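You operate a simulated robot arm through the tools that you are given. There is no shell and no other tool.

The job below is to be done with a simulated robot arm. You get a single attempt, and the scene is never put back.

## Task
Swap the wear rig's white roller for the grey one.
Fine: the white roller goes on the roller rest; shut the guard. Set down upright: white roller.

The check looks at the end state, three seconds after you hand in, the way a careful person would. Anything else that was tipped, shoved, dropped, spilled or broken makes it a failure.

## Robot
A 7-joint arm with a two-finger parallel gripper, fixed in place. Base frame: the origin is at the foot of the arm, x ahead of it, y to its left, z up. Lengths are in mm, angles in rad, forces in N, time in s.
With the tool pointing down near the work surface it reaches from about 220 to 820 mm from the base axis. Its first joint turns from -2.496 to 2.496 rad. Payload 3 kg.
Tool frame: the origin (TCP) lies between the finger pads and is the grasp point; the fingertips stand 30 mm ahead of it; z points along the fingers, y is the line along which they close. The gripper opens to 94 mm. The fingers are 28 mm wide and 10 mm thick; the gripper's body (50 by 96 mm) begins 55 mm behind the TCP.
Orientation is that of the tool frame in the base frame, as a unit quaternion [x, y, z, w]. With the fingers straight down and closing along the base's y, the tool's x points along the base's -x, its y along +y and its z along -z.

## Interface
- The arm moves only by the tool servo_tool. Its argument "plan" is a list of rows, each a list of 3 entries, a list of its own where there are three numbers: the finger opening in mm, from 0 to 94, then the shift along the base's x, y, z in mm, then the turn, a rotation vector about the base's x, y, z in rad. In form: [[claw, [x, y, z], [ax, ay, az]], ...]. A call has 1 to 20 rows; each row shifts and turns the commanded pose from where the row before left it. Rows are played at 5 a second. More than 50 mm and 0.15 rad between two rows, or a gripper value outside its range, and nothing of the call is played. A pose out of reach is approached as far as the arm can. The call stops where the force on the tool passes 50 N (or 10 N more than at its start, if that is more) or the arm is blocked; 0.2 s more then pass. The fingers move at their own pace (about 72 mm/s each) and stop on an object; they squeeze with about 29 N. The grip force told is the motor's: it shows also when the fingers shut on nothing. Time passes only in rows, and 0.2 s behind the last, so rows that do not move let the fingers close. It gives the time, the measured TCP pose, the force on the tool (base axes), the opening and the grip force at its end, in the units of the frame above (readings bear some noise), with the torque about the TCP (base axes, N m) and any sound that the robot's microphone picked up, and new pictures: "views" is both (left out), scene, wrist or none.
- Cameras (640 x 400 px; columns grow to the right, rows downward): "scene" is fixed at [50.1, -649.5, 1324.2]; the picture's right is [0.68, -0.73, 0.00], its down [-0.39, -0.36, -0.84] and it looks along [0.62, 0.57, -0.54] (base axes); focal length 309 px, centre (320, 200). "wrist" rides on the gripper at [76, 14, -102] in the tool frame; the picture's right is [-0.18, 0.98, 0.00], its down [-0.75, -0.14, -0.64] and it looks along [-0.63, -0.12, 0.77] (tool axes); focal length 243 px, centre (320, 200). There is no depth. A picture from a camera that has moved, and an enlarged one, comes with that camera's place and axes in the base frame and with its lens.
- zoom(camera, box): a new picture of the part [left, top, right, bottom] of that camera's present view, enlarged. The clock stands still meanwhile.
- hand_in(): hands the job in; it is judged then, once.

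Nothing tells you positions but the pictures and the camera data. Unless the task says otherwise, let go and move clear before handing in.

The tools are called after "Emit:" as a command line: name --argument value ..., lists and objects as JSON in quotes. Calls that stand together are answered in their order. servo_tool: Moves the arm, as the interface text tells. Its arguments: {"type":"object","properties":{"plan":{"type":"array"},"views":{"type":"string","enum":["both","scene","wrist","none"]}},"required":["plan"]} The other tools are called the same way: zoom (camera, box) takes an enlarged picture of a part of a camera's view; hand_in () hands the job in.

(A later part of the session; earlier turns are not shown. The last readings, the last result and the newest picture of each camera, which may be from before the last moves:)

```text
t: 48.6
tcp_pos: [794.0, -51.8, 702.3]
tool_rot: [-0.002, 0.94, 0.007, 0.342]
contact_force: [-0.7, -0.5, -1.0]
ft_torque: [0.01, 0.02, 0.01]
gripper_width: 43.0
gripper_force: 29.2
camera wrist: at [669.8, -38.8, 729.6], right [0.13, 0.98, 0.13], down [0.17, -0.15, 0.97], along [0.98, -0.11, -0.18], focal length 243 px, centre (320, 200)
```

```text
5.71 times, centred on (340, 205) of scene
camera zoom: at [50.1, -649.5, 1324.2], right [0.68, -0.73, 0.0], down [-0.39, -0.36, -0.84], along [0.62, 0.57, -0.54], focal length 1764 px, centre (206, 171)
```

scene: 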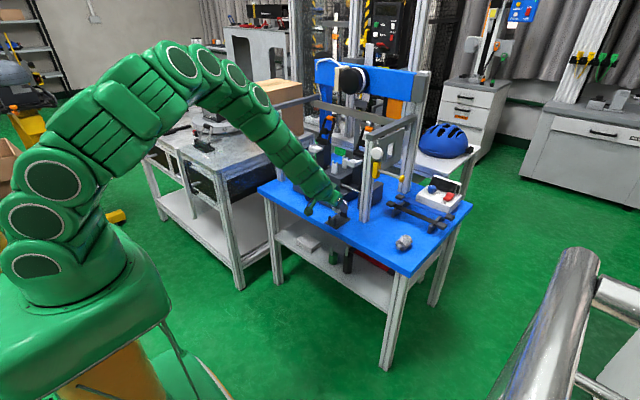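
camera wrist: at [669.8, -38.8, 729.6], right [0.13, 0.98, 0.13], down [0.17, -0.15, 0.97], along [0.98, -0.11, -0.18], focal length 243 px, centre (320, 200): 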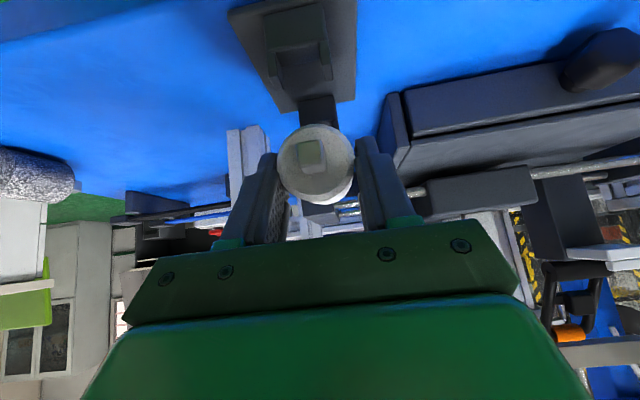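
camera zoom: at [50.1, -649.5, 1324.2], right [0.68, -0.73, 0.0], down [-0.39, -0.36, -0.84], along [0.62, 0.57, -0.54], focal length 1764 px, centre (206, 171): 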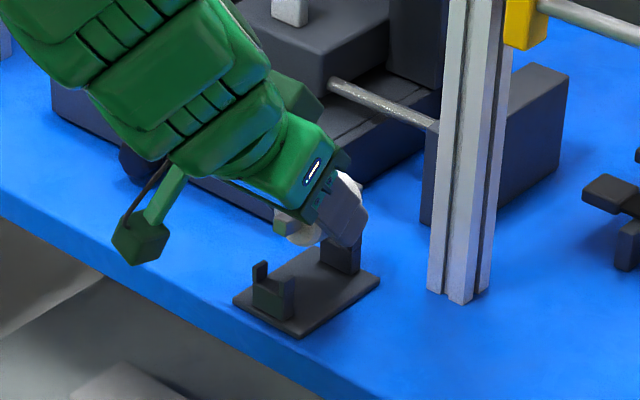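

The stub lines up with the rest's slot in y to within about 0.5 mm. I'll lower slowly while watching the force.

Emit:
servo_tool --plan '[[20, [0, -0.3, -8], [0, 0, 0]], [20, [0, 0, -8], [0, 0, 0]], [20, [0, 0, 0], [0, 0, 0]]]'

Emit:
zoom --camera "wrist" --box '[200, 20, 460, 210]'

Emit:
zoom --camera "scene" --box '[310, 180, 370, 230]'

```text
t: 49.4
tcp_pos: [793.6, -51.1, 685.9]
tool_rot: [-0.003, 0.939, 0.008, 0.343]
contact_force: [-1.1, -0.1, -1.7]
ft_torque: [0.01, 0.04, -0.01]
gripper_width: 42.9
gripper_force: 28.8
camera wrist: at [668.9, -38.5, 713.3], right [0.13, 0.98, 0.13], down [0.16, -0.15, 0.97], along [0.98, -0.11, -0.18], focal length 243 px, centre (320, 200)
```

scene: 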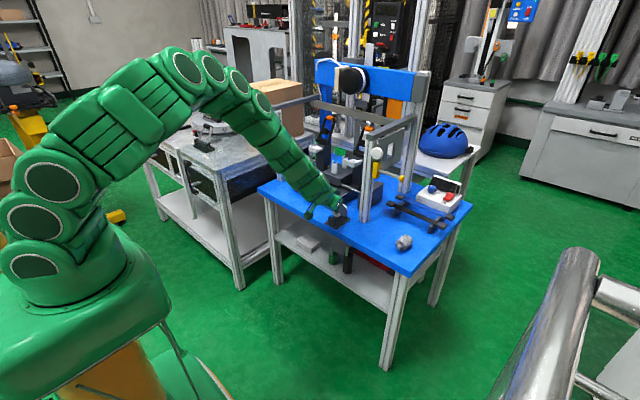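
wrist: 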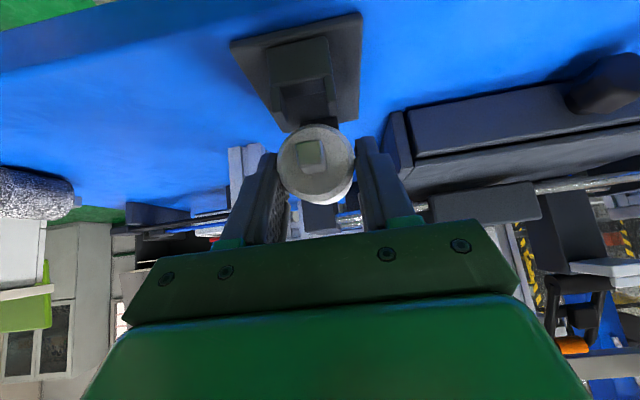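

```text
2.11 times, centred on (330, 115) of wrist
camera zoom: at [668.9, -38.5, 713.3], right [0.13, 0.98, 0.13], down [0.16, -0.15, 0.97], along [0.98, -0.11, -0.18], focal length 511 px, centre (299, 379)
```

zoom: 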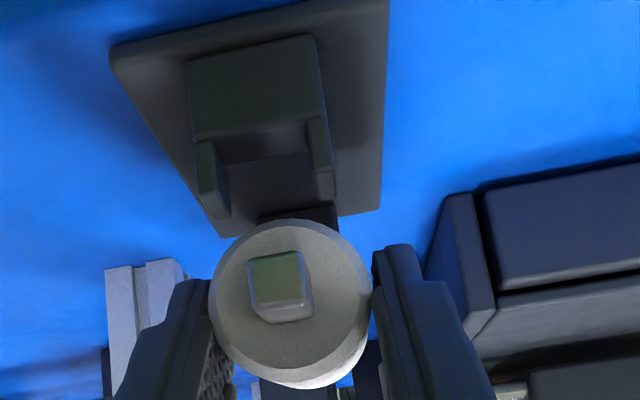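

```text
8.00 times, centred on (340, 205) of scene
camera zoom: at [50.1, -649.5, 1324.2], right [0.68, -0.73, 0.0], down [-0.39, -0.36, -0.84], along [0.62, 0.57, -0.54], focal length 2469 px, centre (160, 160)
```

zoom: 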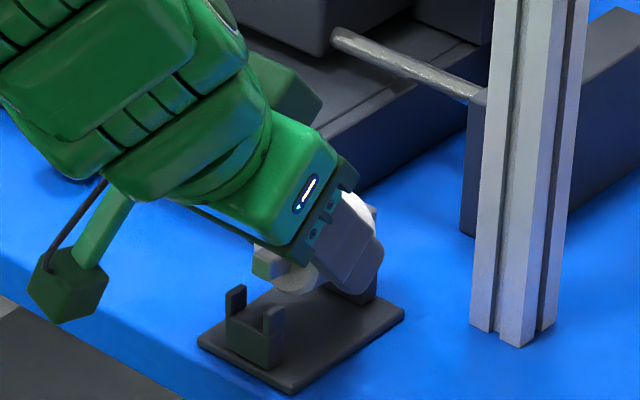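

The alignment matches what I saw over the rig's slots. Continuing down in small steps.

Emit:
servo_tool --plan '[[20, [0, 0, -5], [0, 0, 0]], [20, [0, 0, -5], [0, 0, 0]], [20, [0, 0, -4], [0, 0, 0]], [20, [0, 0, 0], [0, 0, 0]]]'

Emit:
zoom --camera "wrist" --box '[200, 20, 460, 210]'

Emit:
zoom --camera "scene" --box '[310, 180, 370, 230]'

```text
t: 50.4
tcp_pos: [793.9, -53.1, 670.5]
tool_rot: [-0.001, 0.94, 0.007, 0.342]
contact_force: [-19.5, -1.0, 1.0]
ft_torque: [0.0, 0.17, -0.02]
gripper_width: 43.1
gripper_force: 28.9
camera wrist: at [669.1, -39.6, 699.4], right [0.13, 0.98, 0.13], down [0.17, -0.15, 0.97], along [0.98, -0.11, -0.18], focal length 243 px, centre (320, 200)
```

scene: 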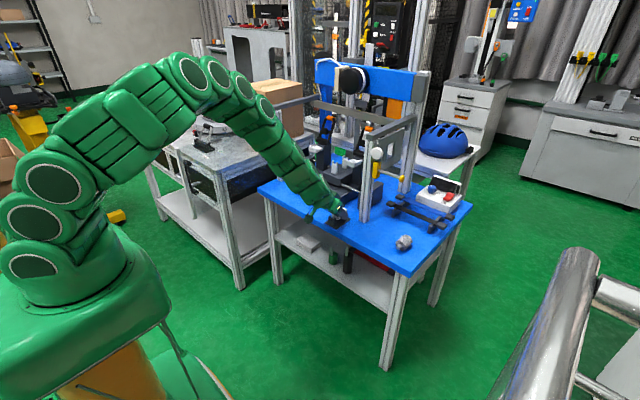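
wrist: 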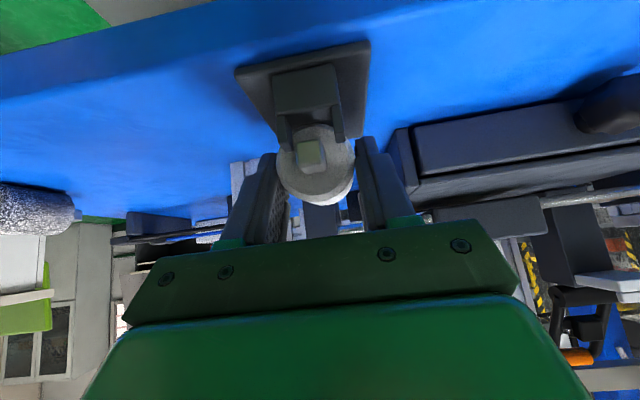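

```text
2.11 times, centred on (330, 115) of wrist
camera zoom: at [669.1, -39.6, 699.4], right [0.13, 0.98, 0.13], down [0.17, -0.15, 0.97], along [0.98, -0.11, -0.18], focal length 511 px, centre (299, 379)
```

zoom: 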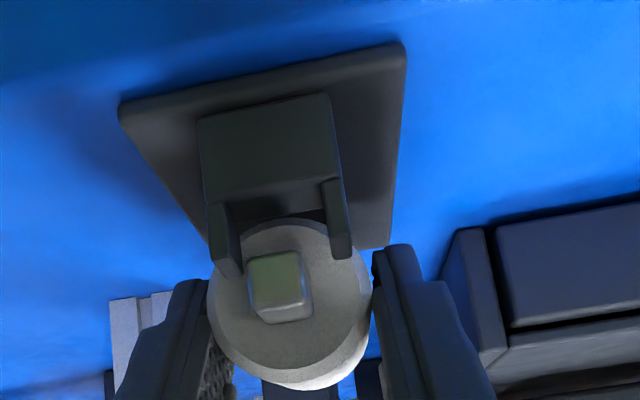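

```text
8.00 times, centred on (340, 205) of scene
camera zoom: at [50.1, -649.5, 1324.2], right [0.68, -0.73, 0.0], down [-0.39, -0.36, -0.84], along [0.62, 0.57, -0.54], focal length 2469 px, centre (160, 160)
```

zoom: 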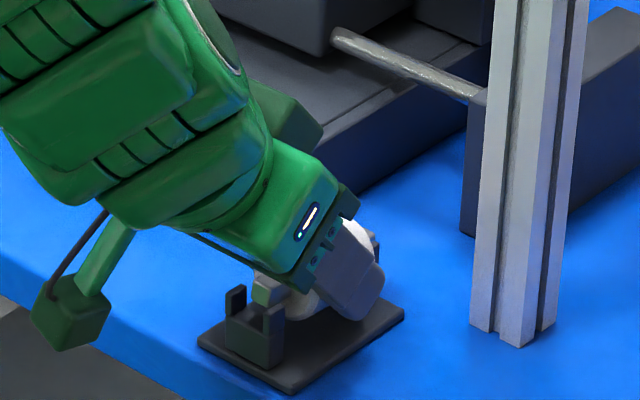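

There's a 20 N load in -x, so the roller's rear face is touching the rear post. I'll shift back 3 mm and check.

Emit:
servo_tool --plan '[[20, [-1.5, 0, 1], [0, 0, 0]], [20, [-1.5, 0, 0], [0, 0, 0]], [20, [0, 0, 0], [0, 0, 0]]]' --views "none"

```text
t: 51.2
tcp_pos: [791.5, -52.4, 670.7]
tool_rot: [-0.003, 0.939, 0.008, 0.343]
contact_force: [0.2, -0.4, -0.9]
ft_torque: [0.0, 0.0, 0.02]
gripper_width: 43.0
gripper_force: 28.5
```

Emit:
servo_tool --plan '[[20, [0, 0, -2], [0, 0, 0]], [20, [0, 0, -2], [0, 0, 0]], [20, [0, 0, 0], [0, 0, 0]]]' --views "none"

```text
t: 52.0
tcp_pos: [790.5, -52.8, 668.1]
tool_rot: [-0.002, 0.94, 0.008, 0.341]
contact_force: [1.1, 0.8, 7.5]
ft_torque: [-0.07, -0.5, 0.04]
gripper_width: 42.9
gripper_force: 28.4
```

The rear stub has touched the bottom of its slot (8 N). I'll press down gently so the front settles.

Emit:
servo_tool --plan '[[20, [0, 0, -1.5], [0, 0, 0]], [20, [0, 0, -1.5], [0, 0, 0]], [20, [0, 0, 0], [0, 0, 0]]]'

Emit:
zoom --camera "wrist" --box '[200, 20, 460, 210]'

Emit:
zoom --camera "scene" --box '[310, 180, 370, 230]'

```text
t: 52.8
tcp_pos: [790.8, -53.1, 667.2]
tool_rot: [-0.003, 0.94, 0.009, 0.34]
contact_force: [0.8, -1.2, 9.4]
ft_torque: [-0.07, -0.52, -0.07]
gripper_width: 43.0
gripper_force: 29.3
camera wrist: at [666.6, -40.3, 695.4], right [0.13, 0.98, 0.13], down [0.17, -0.15, 0.97], along [0.98, -0.1, -0.19], focal length 243 px, centre (320, 200)
```

scene: 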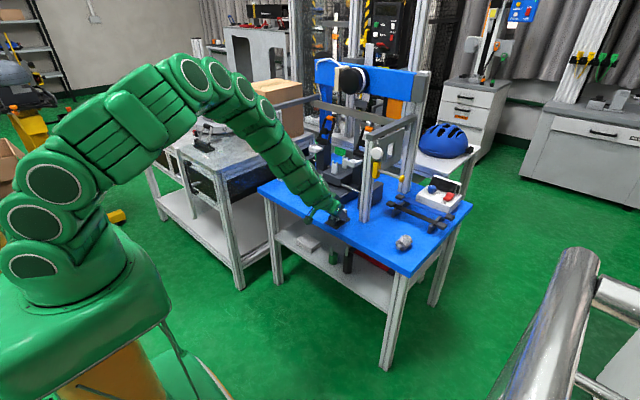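
wrist: 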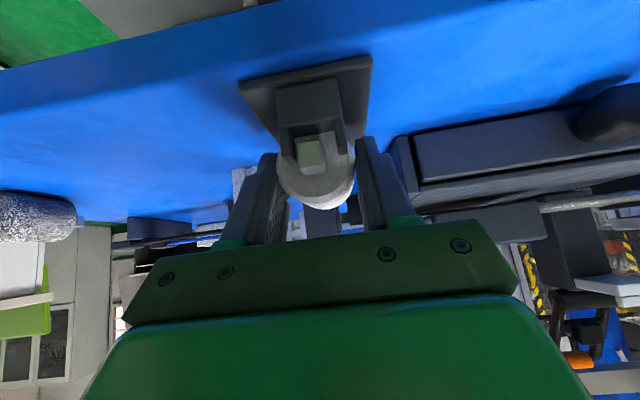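

```text
2.11 times, centred on (330, 115) of wrist
camera zoom: at [666.6, -40.3, 695.4], right [0.13, 0.98, 0.13], down [0.17, -0.15, 0.97], along [0.98, -0.1, -0.19], focal length 511 px, centre (299, 379)
```

zoom: 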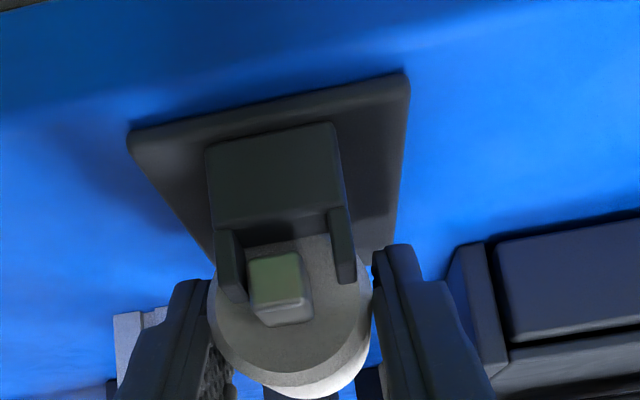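

```text
8.00 times, centred on (340, 205) of scene
camera zoom: at [50.1, -649.5, 1324.2], right [0.68, -0.73, 0.0], down [-0.39, -0.36, -0.84], along [0.62, 0.57, -0.54], focal length 2469 px, centre (160, 160)
```

zoom: 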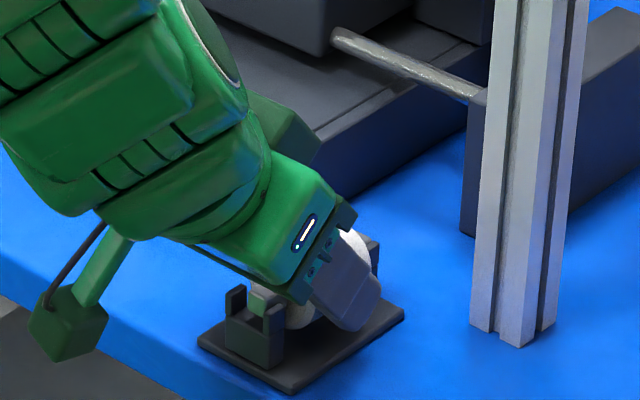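

Emit:
servo_tool --plan '[[20, [0, 0, -1.5], [0, 0, 0]], [20, [0, 0, -1.5], [0, 0, 0]], [20, [0, 0, 0], [0, 0, 0]]]' --views "wrist"

Emit:
zoom --camera "wrist" --box '[200, 20, 460, 210]'

```text
t: 53.6
tcp_pos: [790.2, -52.5, 662.6]
tool_rot: [-0.003, 0.941, 0.01, 0.338]
contact_force: [-2.0, -0.4, 9.4]
ft_torque: [-0.03, -0.43, -0.03]
gripper_width: 43.1
gripper_force: 28.9
camera wrist: at [667.0, -40.1, 692.7], right [0.13, 0.98, 0.13], down [0.17, -0.15, 0.97], along [0.98, -0.1, -0.19], focal length 243 px, centre (320, 200)
```

wrist: 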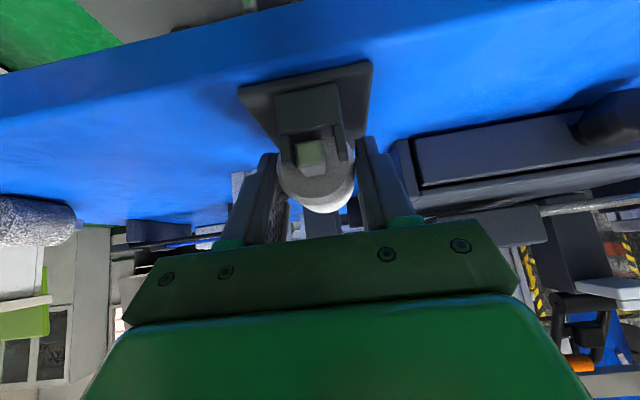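

```text
2.11 times, centred on (330, 115) of wrist
camera zoom: at [667.0, -40.1, 692.7], right [0.13, 0.98, 0.13], down [0.17, -0.15, 0.97], along [0.98, -0.1, -0.19], focal length 511 px, centre (299, 379)
```

zoom: 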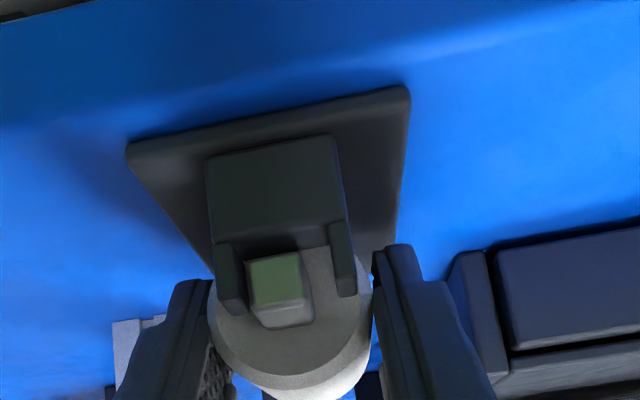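

Emit:
servo_tool --plan '[[20, [0, 0, -1.5], [0, 0, 0]], [20, [0, 0, -1], [0, 0, 0]], [20, [0, 0, 0], [0, 0, 0]]]' --views "wrist"

Emit:
zoom --camera "wrist" --box '[200, 20, 460, 210]'

Emit:
zoom --camera "scene" --box '[310, 180, 370, 230]'

```text
t: 54.4
tcp_pos: [791.0, -53.9, 661.7]
tool_rot: [-0.003, 0.941, 0.01, 0.339]
contact_force: [3.0, 2.5, 11.4]
ft_torque: [0.01, -0.64, 0.12]
gripper_width: 43.1
gripper_force: 29.2
out of reach, approached as far as the arm can: row 2
camera wrist: at [667.7, -40.9, 691.1], right [0.13, 0.98, 0.13], down [0.18, -0.16, 0.97], along [0.98, -0.1, -0.19], focal length 243 px, centre (320, 200)
```

wrist: 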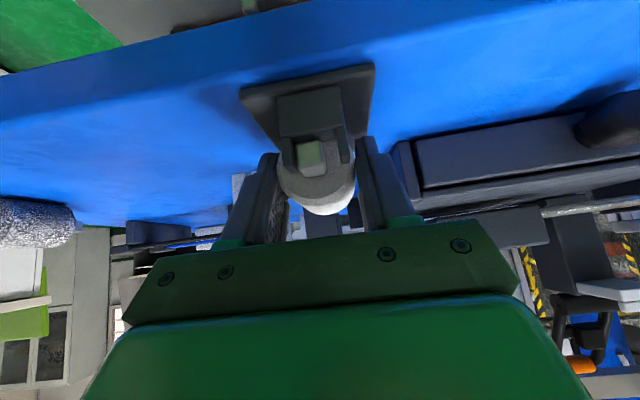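

```text
2.11 times, centred on (330, 115) of wrist
camera zoom: at [667.7, -40.9, 691.1], right [0.13, 0.98, 0.13], down [0.18, -0.16, 0.97], along [0.98, -0.1, -0.19], focal length 511 px, centre (299, 379)
```

zoom: 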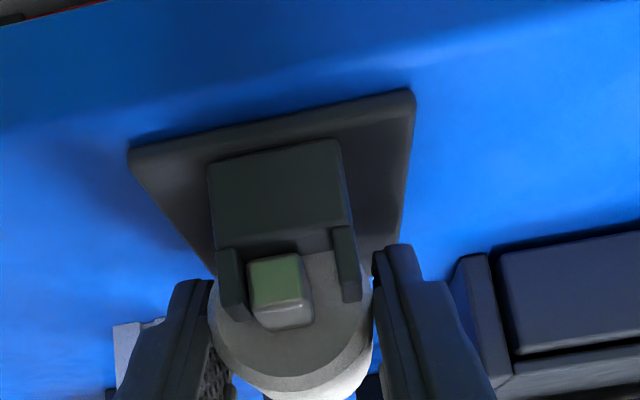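

```text
8.00 times, centred on (340, 205) of scene
camera zoom: at [50.1, -649.5, 1324.2], right [0.68, -0.73, 0.0], down [-0.39, -0.36, -0.84], along [0.62, 0.57, -0.54], focal length 2469 px, centre (160, 160)
```

zoom: 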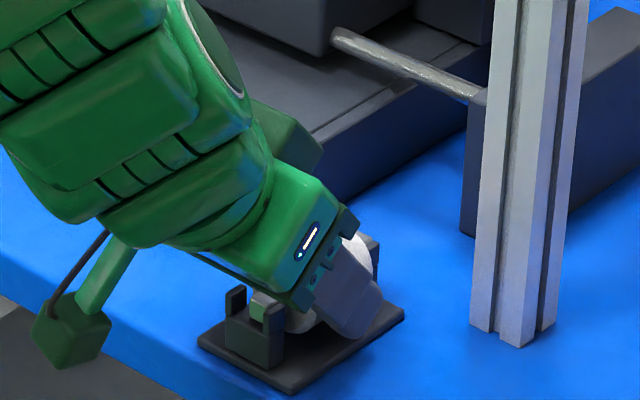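

The front stub is essentially on its slot floor. I'll release gently with a small opening.

Emit:
servo_tool --plan '[[45, [0, 0, 0], [0, 0, 0]], [48, [0, 0, 0], [0, 0, 0]], [52, [0, 0, 0], [0, 0, 0]], [56, [0, 0, 0], [0, 0, 0]], [56, [0, 0, 0], [0, 0, 0]]]' --views "wrist"

Emit:
zoom --camera "wrist" --box '[200, 20, 460, 210]'

Emit:
zoom --camera "scene" --box '[310, 180, 370, 230]'

```text
t: 55.6
tcp_pos: [791.7, -53.5, 662.0]
tool_rot: [-0.003, 0.941, 0.01, 0.338]
contact_force: [0.8, -0.7, 0.4]
ft_torque: [-0.01, 0.0, 0.0]
gripper_width: 55.9
gripper_force: 0.0
camera wrist: at [667.6, -41.1, 690.8], right [0.13, 0.98, 0.13], down [0.18, -0.16, 0.97], along [0.98, -0.1, -0.19], focal length 243 px, centre (320, 200)
```

wrist: 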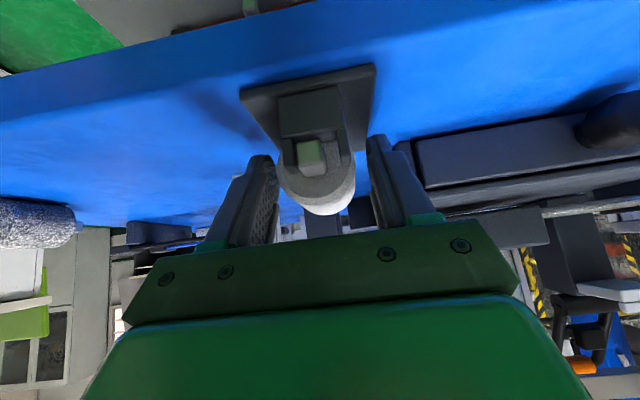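

```text
2.11 times, centred on (330, 115) of wrist
camera zoom: at [667.6, -41.1, 690.8], right [0.13, 0.98, 0.13], down [0.18, -0.16, 0.97], along [0.98, -0.1, -0.19], focal length 511 px, centre (299, 379)
```

zoom: 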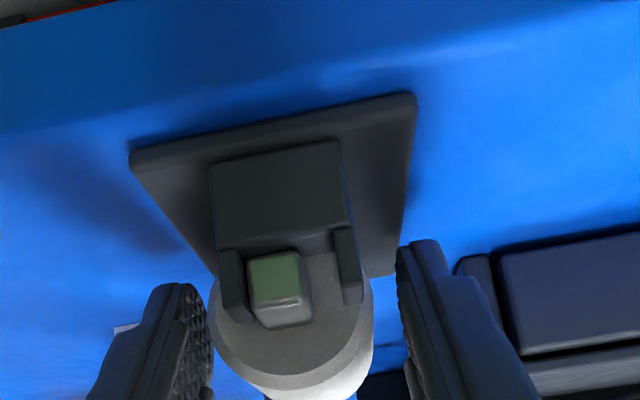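

```text
8.00 times, centred on (340, 205) of scene
camera zoom: at [50.1, -649.5, 1324.2], right [0.68, -0.73, 0.0], down [-0.39, -0.36, -0.84], along [0.62, 0.57, -0.54], focal length 2469 px, centre (160, 160)
```

zoom: 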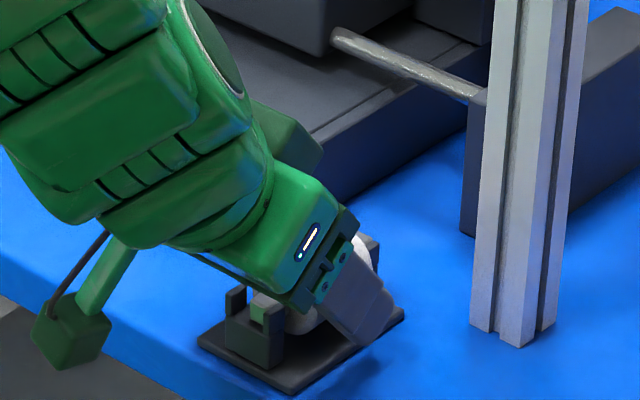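

The roller is seated. I'll withdraw straight up and look.

Emit:
servo_tool --plan '[[60, [0, 0, 10], [0, 0, 0]], [60, [0, 0, 20], [0, 0, 0]], [60, [0, 0, 35], [0, 0, 0]], [60, [0, 0, 40], [0, 0, 0]], [60, [0, 0, 30], [0, 0, 0]], [60, [0, 0, 0], [0, 0, 0]]]'

Emit:
zoom --camera "wrist" --box '[200, 0, 460, 190]'

Emit:
zoom --camera "scene" --box '[310, 180, 370, 230]'

Emit:
zoom --camera "scene" --box '[380, 220, 440, 270]'

```text
t: 57.0
tcp_pos: [794.0, -54.5, 796.5]
tool_rot: [-0.001, 0.94, 0.007, 0.342]
contact_force: [0.5, 0.3, 0.1]
ft_torque: [0.03, 0.0, 0.05]
gripper_width: 59.8
gripper_force: 0.1
camera wrist: at [670.4, -41.2, 825.1], right [0.13, 0.98, 0.13], down [0.17, -0.15, 0.97], along [0.98, -0.11, -0.18], focal length 243 px, centre (320, 200)
```

scene: 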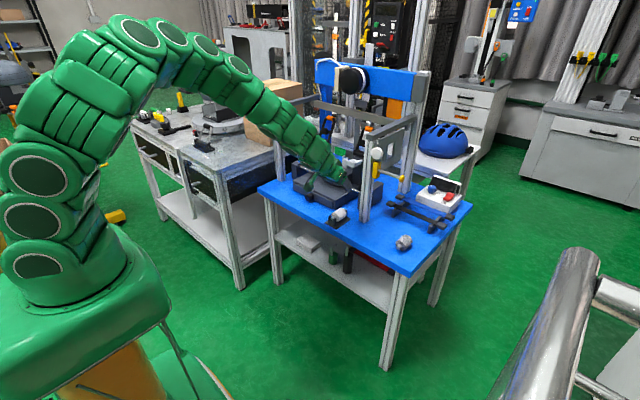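
wrist: 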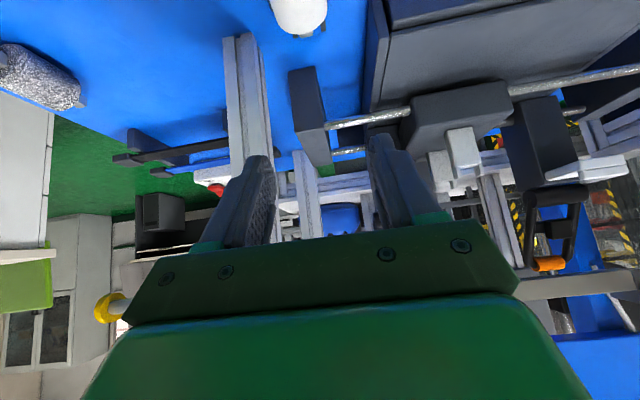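

```text
2.11 times, centred on (330, 95) of wrist
camera zoom: at [670.4, -41.2, 825.1], right [0.13, 0.98, 0.13], down [0.17, -0.15, 0.97], along [0.98, -0.11, -0.18], focal length 511 px, centre (299, 421)
```

zoom: 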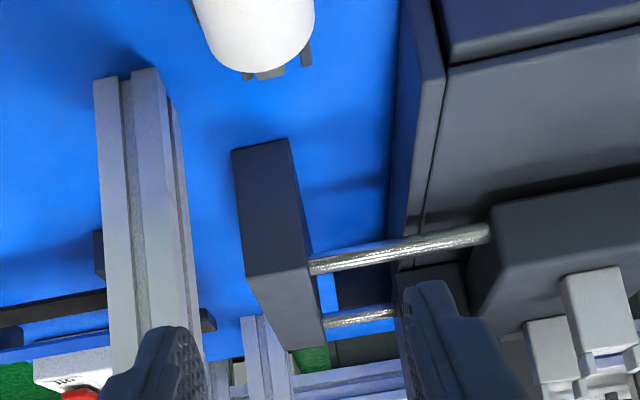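

```text
8.00 times, centred on (340, 205) of scene
camera zoom: at [50.1, -649.5, 1324.2], right [0.68, -0.73, 0.0], down [-0.39, -0.36, -0.84], along [0.62, 0.57, -0.54], focal length 2469 px, centre (160, 160)
```

zoom: 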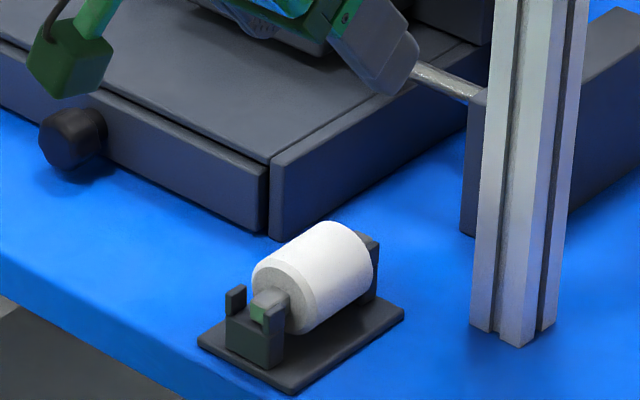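

```text
8.00 times, centred on (410, 245) of scene
camera zoom: at [50.1, -649.5, 1324.2], right [0.68, -0.73, 0.0], down [-0.39, -0.36, -0.84], along [0.62, 0.57, -0.54], focal length 2469 px, centre (-400, -160)
```

zoom: 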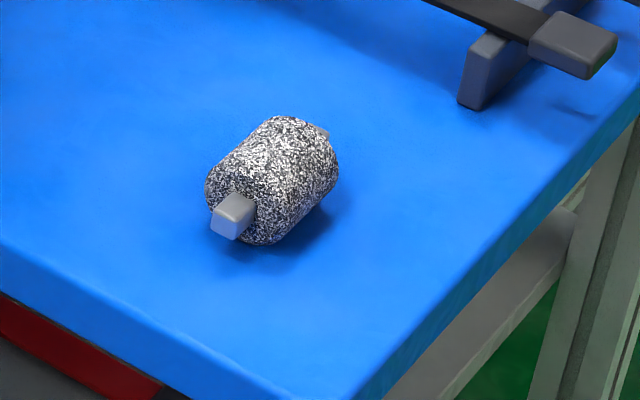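

The white roller sits level on the rest. The grey roller lies with its axis also along x, centred at about (844, -309.5, 639). I'll go around in front of the right post to a point above it.

Emit:
servo_tool --plan '[[70, [-15, -30, 5], [0, 0, 0]], [70, [-15, -30, 5], [0, 0, 0]], [70, [-10, -35, 5], [0, 0, 0]], [70, [0, -45, 0], [0, 0, 0]], [70, [0, -45, 0], [0, 0, 0]], [70, [0, -45, 0], [0, 0, 0]], [70, [0, -25, 0], [0, 0, 0]], [70, [25, 0, -10], [0, -0.05, 0]], [70, [25, 0, -10], [0, -0.05, 0]], [70, [0, 0, 0], [0, 0, 0]]]'

Emit:
zoom --camera "wrist" --box '[200, 0, 460, 190]'

```text
t: 59.2
tcp_pos: [801.3, -309.4, 793.0]
tool_rot: [-0.002, 0.921, 0.007, 0.389]
contact_force: [-0.7, 0.1, -0.4]
ft_torque: [0.02, -0.02, 0.0]
gripper_width: 70.1
gripper_force: 0.1
camera wrist: at [675.8, -296.3, 808.7], right [0.12, 0.98, 0.14], down [0.07, -0.15, 0.99], along [0.99, -0.11, -0.08], focal length 243 px, centre (320, 200)
```

scene: 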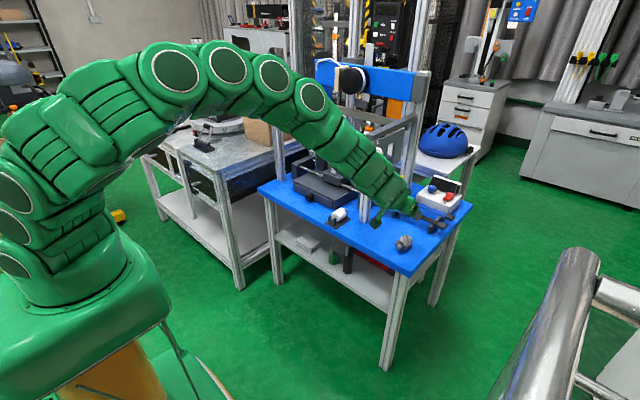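
wrist: 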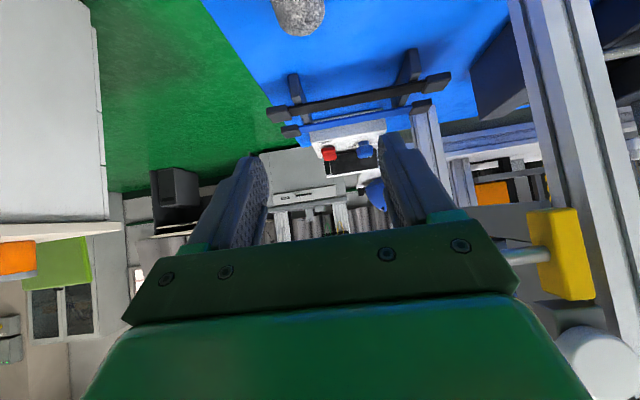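

```text
2.11 times, centred on (330, 95) of wrist
camera zoom: at [675.8, -296.3, 808.7], right [0.12, 0.98, 0.14], down [0.07, -0.15, 0.99], along [0.99, -0.11, -0.08], focal length 511 px, centre (299, 421)
```

zoom: 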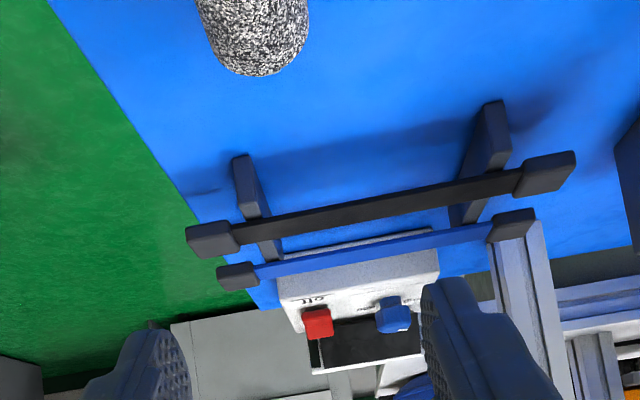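

The grey roller lies ahead and below. I'll descend in stages, checking reach at this tilt.

Emit:
servo_tool --plan '[[70, [10, 0, -30], [0, 0, 0]], [70, [10, 0, -30], [0, 0, 0]], [70, [5, 0, -25], [0, 0, 0]], [70, [0, 0, 0], [0, 0, 0]]]'

Emit:
zoom --camera "wrist" --box '[200, 30, 460, 220]'

Emit:
zoom --camera "scene" --box '[360, 180, 440, 260]'

```text
t: 60.2
tcp_pos: [826.3, -310.6, 706.3]
tool_rot: [-0.003, 0.921, 0.007, 0.389]
contact_force: [0.1, 0.2, 0.1]
ft_torque: [-0.02, 0.03, 0.0]
gripper_width: 70.0
gripper_force: 0.1
camera wrist: at [700.0, -297.9, 721.6], right [0.12, 0.98, 0.14], down [0.07, -0.15, 0.99], along [0.99, -0.11, -0.08], focal length 243 px, centre (320, 200)
```

scene: 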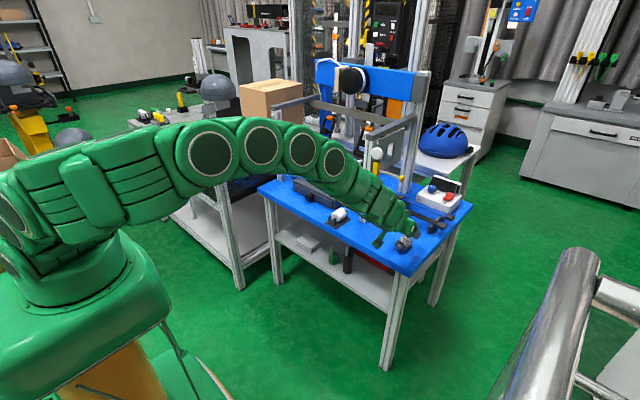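
wrist: 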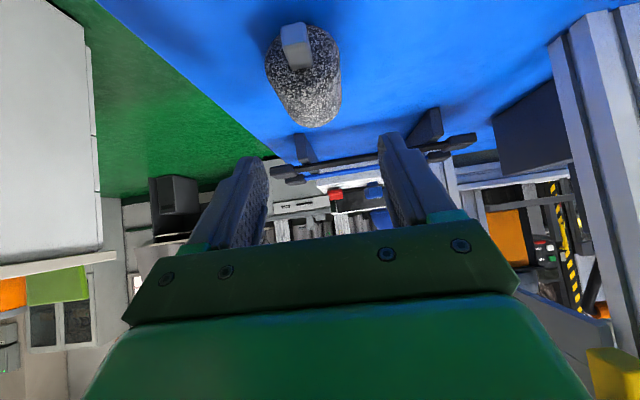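

```text
2.11 times, centred on (330, 125) of wrist
camera zoom: at [700.0, -297.9, 721.6], right [0.12, 0.98, 0.14], down [0.07, -0.15, 0.99], along [0.99, -0.11, -0.08], focal length 511 px, centre (299, 358)
```

zoom: 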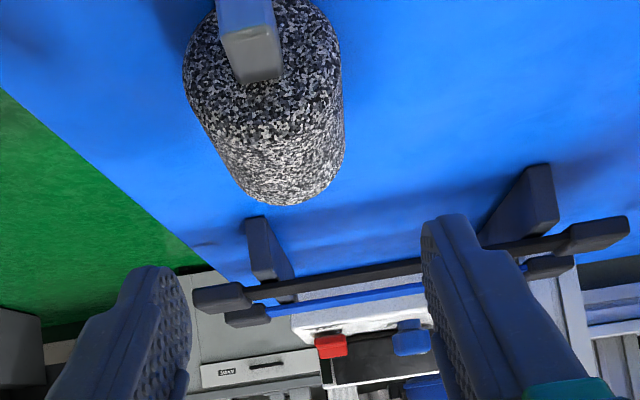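

```text
5.00 times, centred on (400, 220) of scene
camera zoom: at [50.1, -649.5, 1324.2], right [0.68, -0.73, 0.0], down [-0.39, -0.36, -0.84], along [0.62, 0.57, -0.54], focal length 1543 px, centre (-80, 100)
```

zoom: 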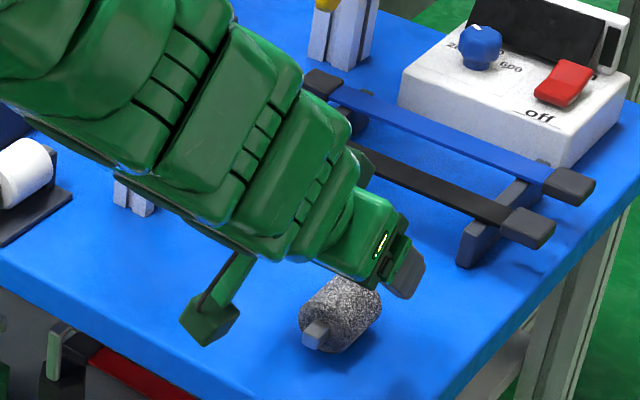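

The grey roller is aligned with the hand (y≈-310, stub flats level). Descending to straddle it while keeping a few millimetres above the table.

Emit:
servo_tool --plan '[[60, [3, 0.5, -12], [0, 0, 0]], [60, [3, 0, -12], [0, 0, 0]], [60, [2, 0, -12], [0, 0, 0]], [60, [2, 0, -10], [0, 0, 0]], [60, [0, 0, 0], [0, 0, 0]]]'

Emit:
zoom --camera "wrist" --box '[200, 30, 460, 220]'

Emit:
zoom --camera "scene" --box '[370, 210, 430, 260]'

```text
t: 61.4
tcp_pos: [837.4, -310.0, 661.7]
tool_rot: [-0.001, 0.921, 0.006, 0.389]
contact_force: [-1.0, -0.5, -0.1]
ft_torque: [0.0, -0.01, 0.0]
gripper_width: 60.0
gripper_force: 0.1
camera wrist: at [710.8, -296.9, 677.3], right [0.12, 0.98, 0.14], down [0.07, -0.15, 0.99], along [0.99, -0.11, -0.08], focal length 243 px, centre (320, 200)
```

scene: 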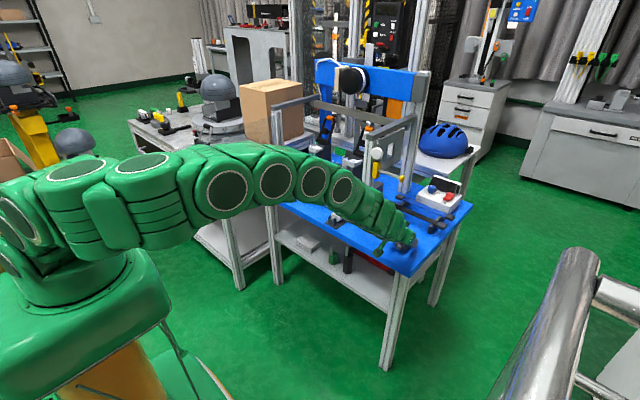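
wrist: 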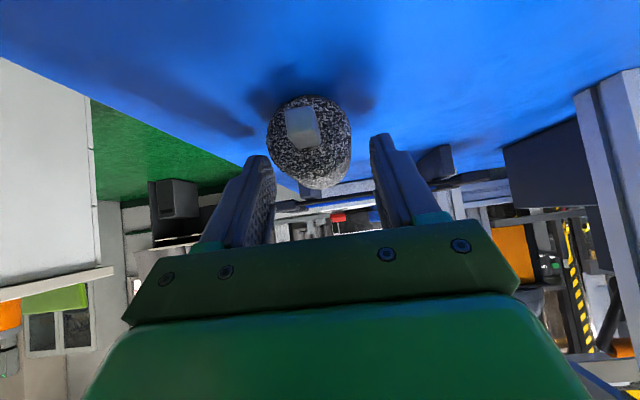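

```text
2.11 times, centred on (330, 125) of wrist
camera zoom: at [710.8, -296.9, 677.3], right [0.12, 0.98, 0.14], down [0.07, -0.15, 0.99], along [0.99, -0.11, -0.08], focal length 511 px, centre (299, 358)
```

zoom: 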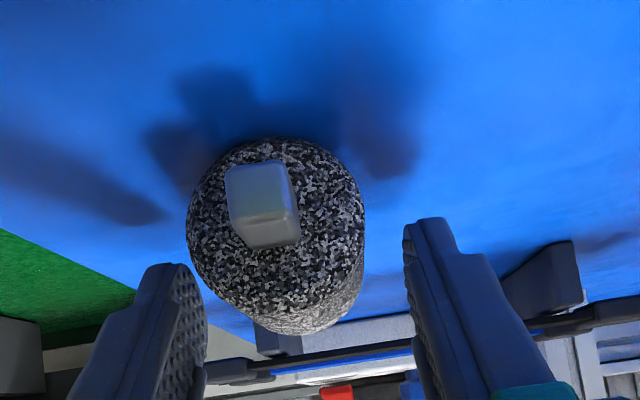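

```text
8.00 times, centred on (400, 235) of scene
camera zoom: at [50.1, -649.5, 1324.2], right [0.68, -0.73, 0.0], down [-0.39, -0.36, -0.84], along [0.62, 0.57, -0.54], focal length 2469 px, centre (-320, -80)
```

zoom: 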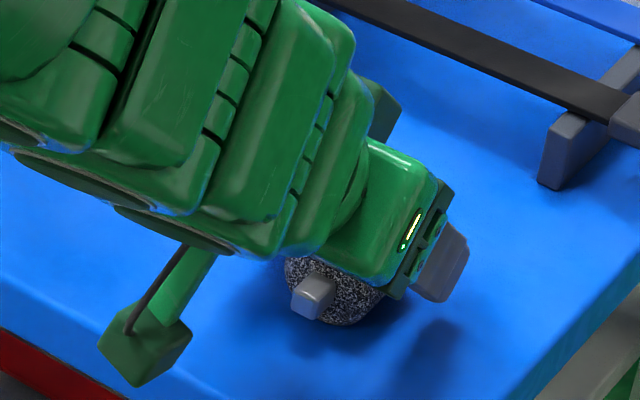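

The hand is nearly centred. I'll shift -1.7 mm in y, lower 5 mm and close.

Emit:
servo_tool --plan '[[60, [0, -1.7, -2.5], [0, 0, 0]], [60, [0, 0, -2.5], [0, 0, 0]], [48, [0, 0, 0], [0, 0, 0]], [20, [0, 0, 0], [0, 0, 0]], [20, [0, 0, 0], [0, 0, 0]], [20, [0, 0, 0], [0, 0, 0]]]' --views "wrist"

Emit:
zoom --camera "wrist" --box '[200, 50, 460, 240]'

```text
t: 62.8
tcp_pos: [837.0, -311.5, 656.8]
tool_rot: [-0.003, 0.921, 0.007, 0.389]
contact_force: [-1.4, 0.7, 1.6]
ft_torque: [0.02, 0.0, -0.01]
gripper_width: 40.3
gripper_force: 29.0
camera wrist: at [710.7, -297.7, 672.0], right [0.12, 0.98, 0.14], down [0.07, -0.15, 0.99], along [0.99, -0.11, -0.08], focal length 243 px, centre (320, 200)
```

wrist: 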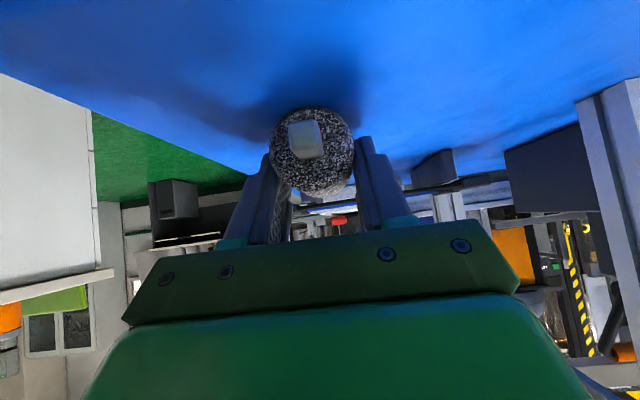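

```text
2.11 times, centred on (330, 145) of wrist
camera zoom: at [710.7, -297.7, 672.0], right [0.12, 0.98, 0.14], down [0.07, -0.15, 0.99], along [0.99, -0.11, -0.08], focal length 511 px, centre (299, 316)
```

zoom: 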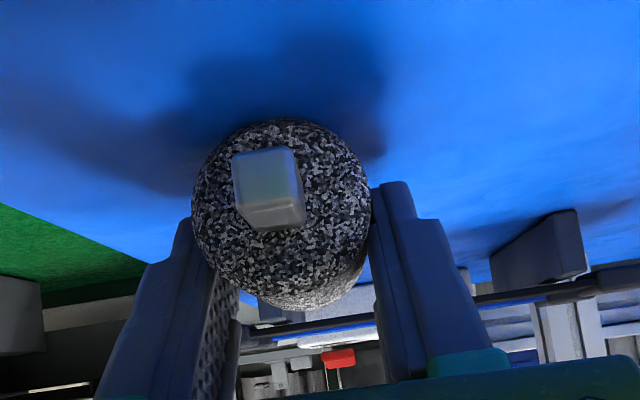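

Closed at 40.3 mm. I'll lift a little and check that the grip is solid and level.

Emit:
servo_tool --plan '[[20, [0, 0, 4], [0, 0, 0]], [20, [0, 0, 6], [0, 0, 0]], [20, [0, 0, 10], [0, 0, 0]], [20, [0, 0, 10], [0, 0, 0]], [20, [0, 0, 0], [0, 0, 0]]]' --views "wrist"

Emit:
zoom --camera "wrist" --box '[200, 50, 460, 240]'

Emit:
zoom --camera "scene" --box '[370, 210, 430, 260]'

```text
t: 64.0
tcp_pos: [837.9, -310.5, 686.7]
tool_rot: [-0.002, 0.921, 0.006, 0.389]
contact_force: [1.0, -0.6, -1.7]
ft_torque: [0.01, 0.01, 0.02]
gripper_width: 38.9
gripper_force: 29.0
camera wrist: at [710.5, -297.5, 702.1], right [0.12, 0.98, 0.14], down [0.07, -0.15, 0.99], along [0.99, -0.11, -0.08], focal length 243 px, centre (320, 200)
```

wrist: 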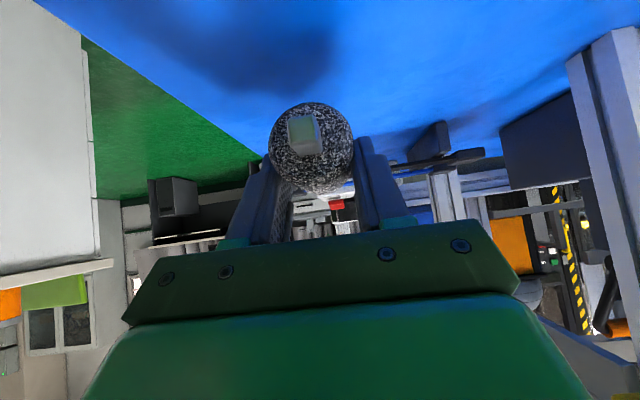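

```text
2.11 times, centred on (330, 145) of wrist
camera zoom: at [710.5, -297.5, 702.1], right [0.12, 0.98, 0.14], down [0.07, -0.15, 0.99], along [0.99, -0.11, -0.08], focal length 511 px, centre (299, 316)
```

zoom: 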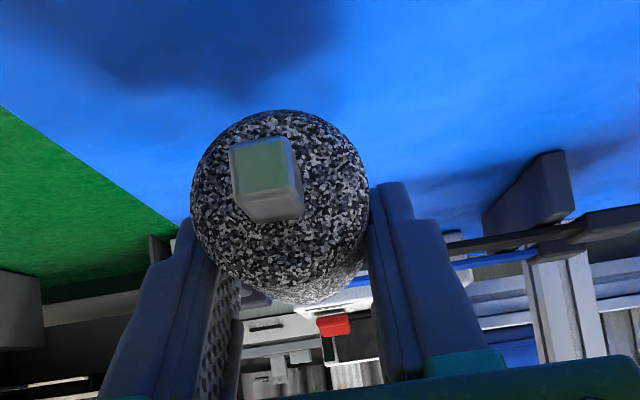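

```text
8.00 times, centred on (400, 235) of scene
camera zoom: at [50.1, -649.5, 1324.2], right [0.68, -0.73, 0.0], down [-0.39, -0.36, -0.84], along [0.62, 0.57, -0.54], focal length 2469 px, centre (-320, -80)
```

zoom: 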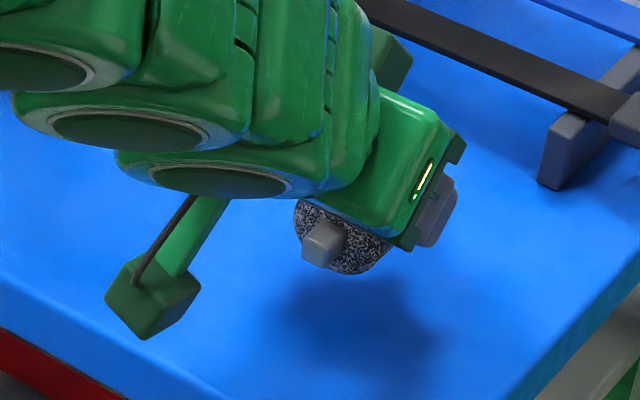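

The width shrank to 38.9 mm and the roller crept down, so the pads are gripping above its centre line. I'll set it back down and regrip about 6 mm lower.

Emit:
servo_tool --plan '[[20, [0, 0, -12], [0, 0, 0]], [20, [0, 0, -8], [0, 0, 0]], [20, [0, 0, -5], [0, 0, 0]], [20, [0, 0, -2], [0, 0, 0]], [20, [0, 0, 0], [0, 0, 0]]]' --views "none"

```text
t: 65.2
tcp_pos: [837.1, -310.4, 658.6]
tool_rot: [-0.004, 0.921, 0.008, 0.389]
contact_force: [0.4, 0.2, -1.3]
ft_torque: [-0.01, 0.0, 0.0]
gripper_width: 38.9
gripper_force: 28.9
```

Emit:
servo_tool --plan '[[20, [0, 0, -1.5], [0, 0, 0]], [20, [0, 0, 0], [0, 0, 0]]]' --views "none"

```text
t: 65.8
tcp_pos: [838.0, -309.5, 658.1]
tool_rot: [-0.003, 0.921, 0.006, 0.39]
contact_force: [0.5, 1.1, 16.9]
ft_torque: [0.04, 0.35, -0.04]
gripper_width: 39.0
gripper_force: 28.4
```

It's touching the table. Open, lower, and regrip.

Emit:
servo_tool --plan '[[50, [0, 0, 0], [0, 0, 0]], [50, [0, 0, 0], [0, 0, 0]], [50, [0, 0, -3], [0, 0, 0]], [50, [0, 0, -2], [0, 0, 0]], [50, [0, 0, -1.5], [0, 0, 0]], [50, [0, 0, 0], [0, 0, 0]]]' --views "wrist"

Emit:
zoom --camera "wrist" --box '[200, 50, 460, 240]'

Emit:
zoom --camera "scene" --box '[370, 210, 430, 260]'

```text
t: 67.2
tcp_pos: [837.5, -308.9, 651.8]
tool_rot: [-0.002, 0.921, 0.006, 0.389]
contact_force: [1.2, -0.3, 1.9]
ft_torque: [-0.05, -0.05, 0.05]
gripper_width: 49.7
gripper_force: 0.0
camera wrist: at [710.7, -297.2, 667.0], right [0.12, 0.98, 0.14], down [0.07, -0.15, 0.99], along [0.99, -0.11, -0.08], focal length 243 px, centre (320, 200)
```

wrist: 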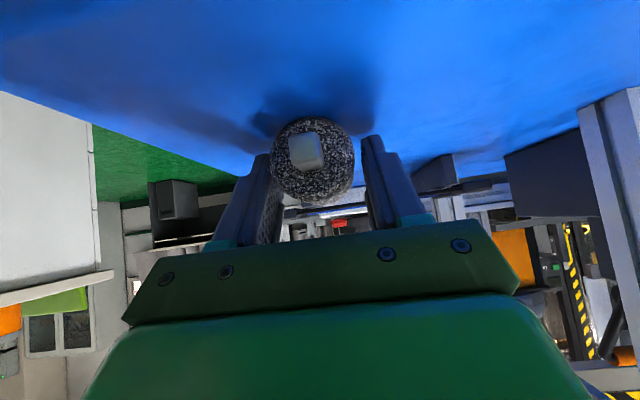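

```text
2.11 times, centred on (330, 145) of wrist
camera zoom: at [710.7, -297.2, 667.0], right [0.12, 0.98, 0.14], down [0.07, -0.15, 0.99], along [0.99, -0.11, -0.08], focal length 511 px, centre (299, 316)
```

zoom: 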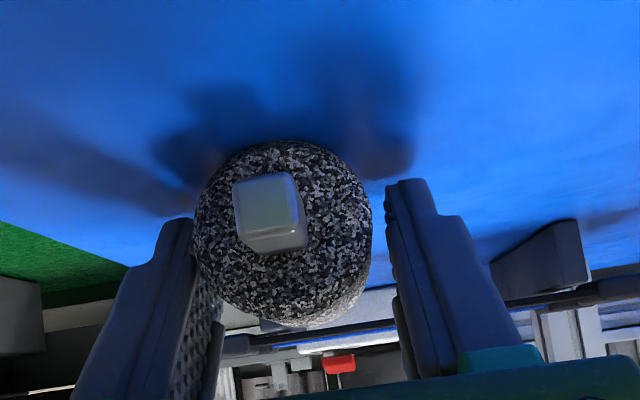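

```text
8.00 times, centred on (400, 235) of scene
camera zoom: at [50.1, -649.5, 1324.2], right [0.68, -0.73, 0.0], down [-0.39, -0.36, -0.84], along [0.62, 0.57, -0.54], focal length 2469 px, centre (-320, -80)
```

zoom: 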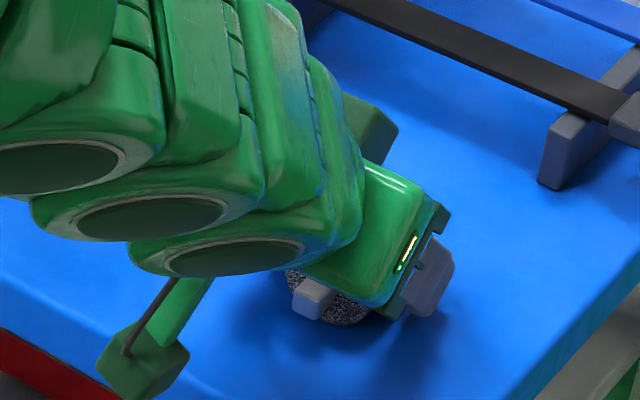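

Emit:
servo_tool --plan '[[50, [0, -1, -1.5], [0, 0, 0]], [50, [0, 0, -1], [0, 0, 0]], [50, [0, 0, 0], [0, 0, 0]]]' --views "none"

```text
t: 67.7
tcp_pos: [838.7, -311.9, 650.9]
tool_rot: [-0.002, 0.92, 0.006, 0.391]
contact_force: [-5.3, 3.1, 9.8]
ft_torque: [-0.2, 0.0, -0.21]
gripper_width: 48.2
gripper_force: 0.0
stopped in row 2: the force on the tool passed its limit at 57 N (the readings are from after the stop); the commanded pose is now the measured one
```

The fingertips touched the table at TCP z≈650. I'll raise 1.2 mm and close here.

Emit:
servo_tool --plan '[[50, [0, 0, 1.2], [0, 0, 0]], [44, [0, 0, 0], [0, 0, 0]], [20, [0, 0, 0], [0, 0, 0]], [20, [0, 0, 0], [0, 0, 0]], [20, [0, 0, 0], [0, 0, 0]]]' --views "none"

```text
t: 68.9
tcp_pos: [837.6, -312.0, 652.4]
tool_rot: [-0.002, 0.921, 0.006, 0.39]
contact_force: [-0.4, 0.1, -0.5]
ft_torque: [0.0, -0.05, -0.03]
gripper_width: 43.0
gripper_force: 28.9
```

Now 43.0 mm, close to the full diameter. Lift and check that the width holds.

Emit:
servo_tool --plan '[[20, [0, 0, 3], [0, 0, 0]], [20, [0, 0, 6], [0, 0, 0]], [20, [0, 0, 10], [0, 0, 0]], [20, [0, 0, 12], [0, 0, 0]], [20, [0, 0, 0], [0, 0, 0]], [20, [0, 0, 0], [0, 0, 0]]]' --views "wrist"

Emit:
zoom --camera "wrist" --box '[200, 50, 460, 240]'

Emit:
zoom --camera "scene" --box '[370, 210, 430, 260]'

```text
t: 70.3
tcp_pos: [838.0, -311.4, 683.4]
tool_rot: [-0.002, 0.921, 0.006, 0.39]
contact_force: [-0.2, 0.7, -1.4]
ft_torque: [-0.01, 0.04, 0.0]
gripper_width: 43.0
gripper_force: 28.8
camera wrist: at [712.2, -298.9, 698.7], right [0.12, 0.98, 0.14], down [0.07, -0.15, 0.99], along [0.99, -0.11, -0.08], focal length 243 px, centre (320, 200)
```

wrist: 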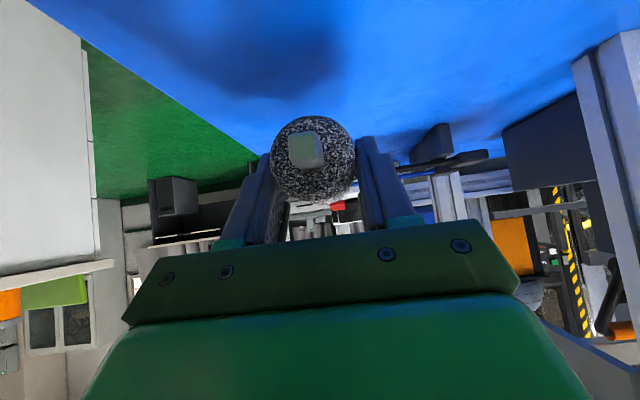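

```text
2.11 times, centred on (330, 145) of wrist
camera zoom: at [712.2, -298.9, 698.7], right [0.12, 0.98, 0.14], down [0.07, -0.15, 0.99], along [0.99, -0.11, -0.08], focal length 511 px, centre (299, 316)
```

zoom: 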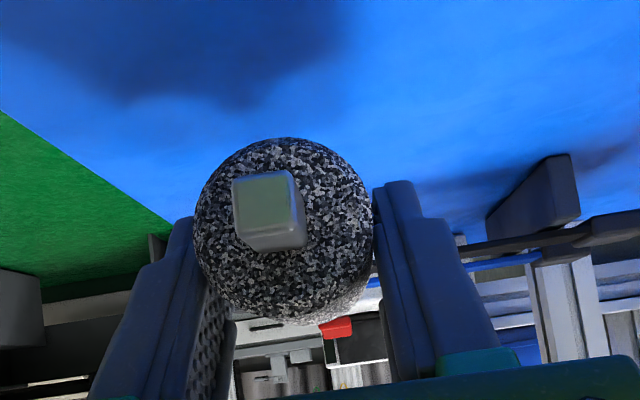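

```text
8.00 times, centred on (400, 235) of scene
camera zoom: at [50.1, -649.5, 1324.2], right [0.68, -0.73, 0.0], down [-0.39, -0.36, -0.84], along [0.62, 0.57, -0.54], focal length 2469 px, centre (-320, -80)
```

zoom: 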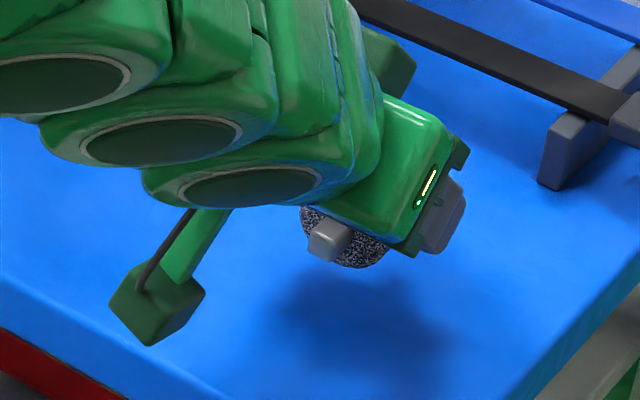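

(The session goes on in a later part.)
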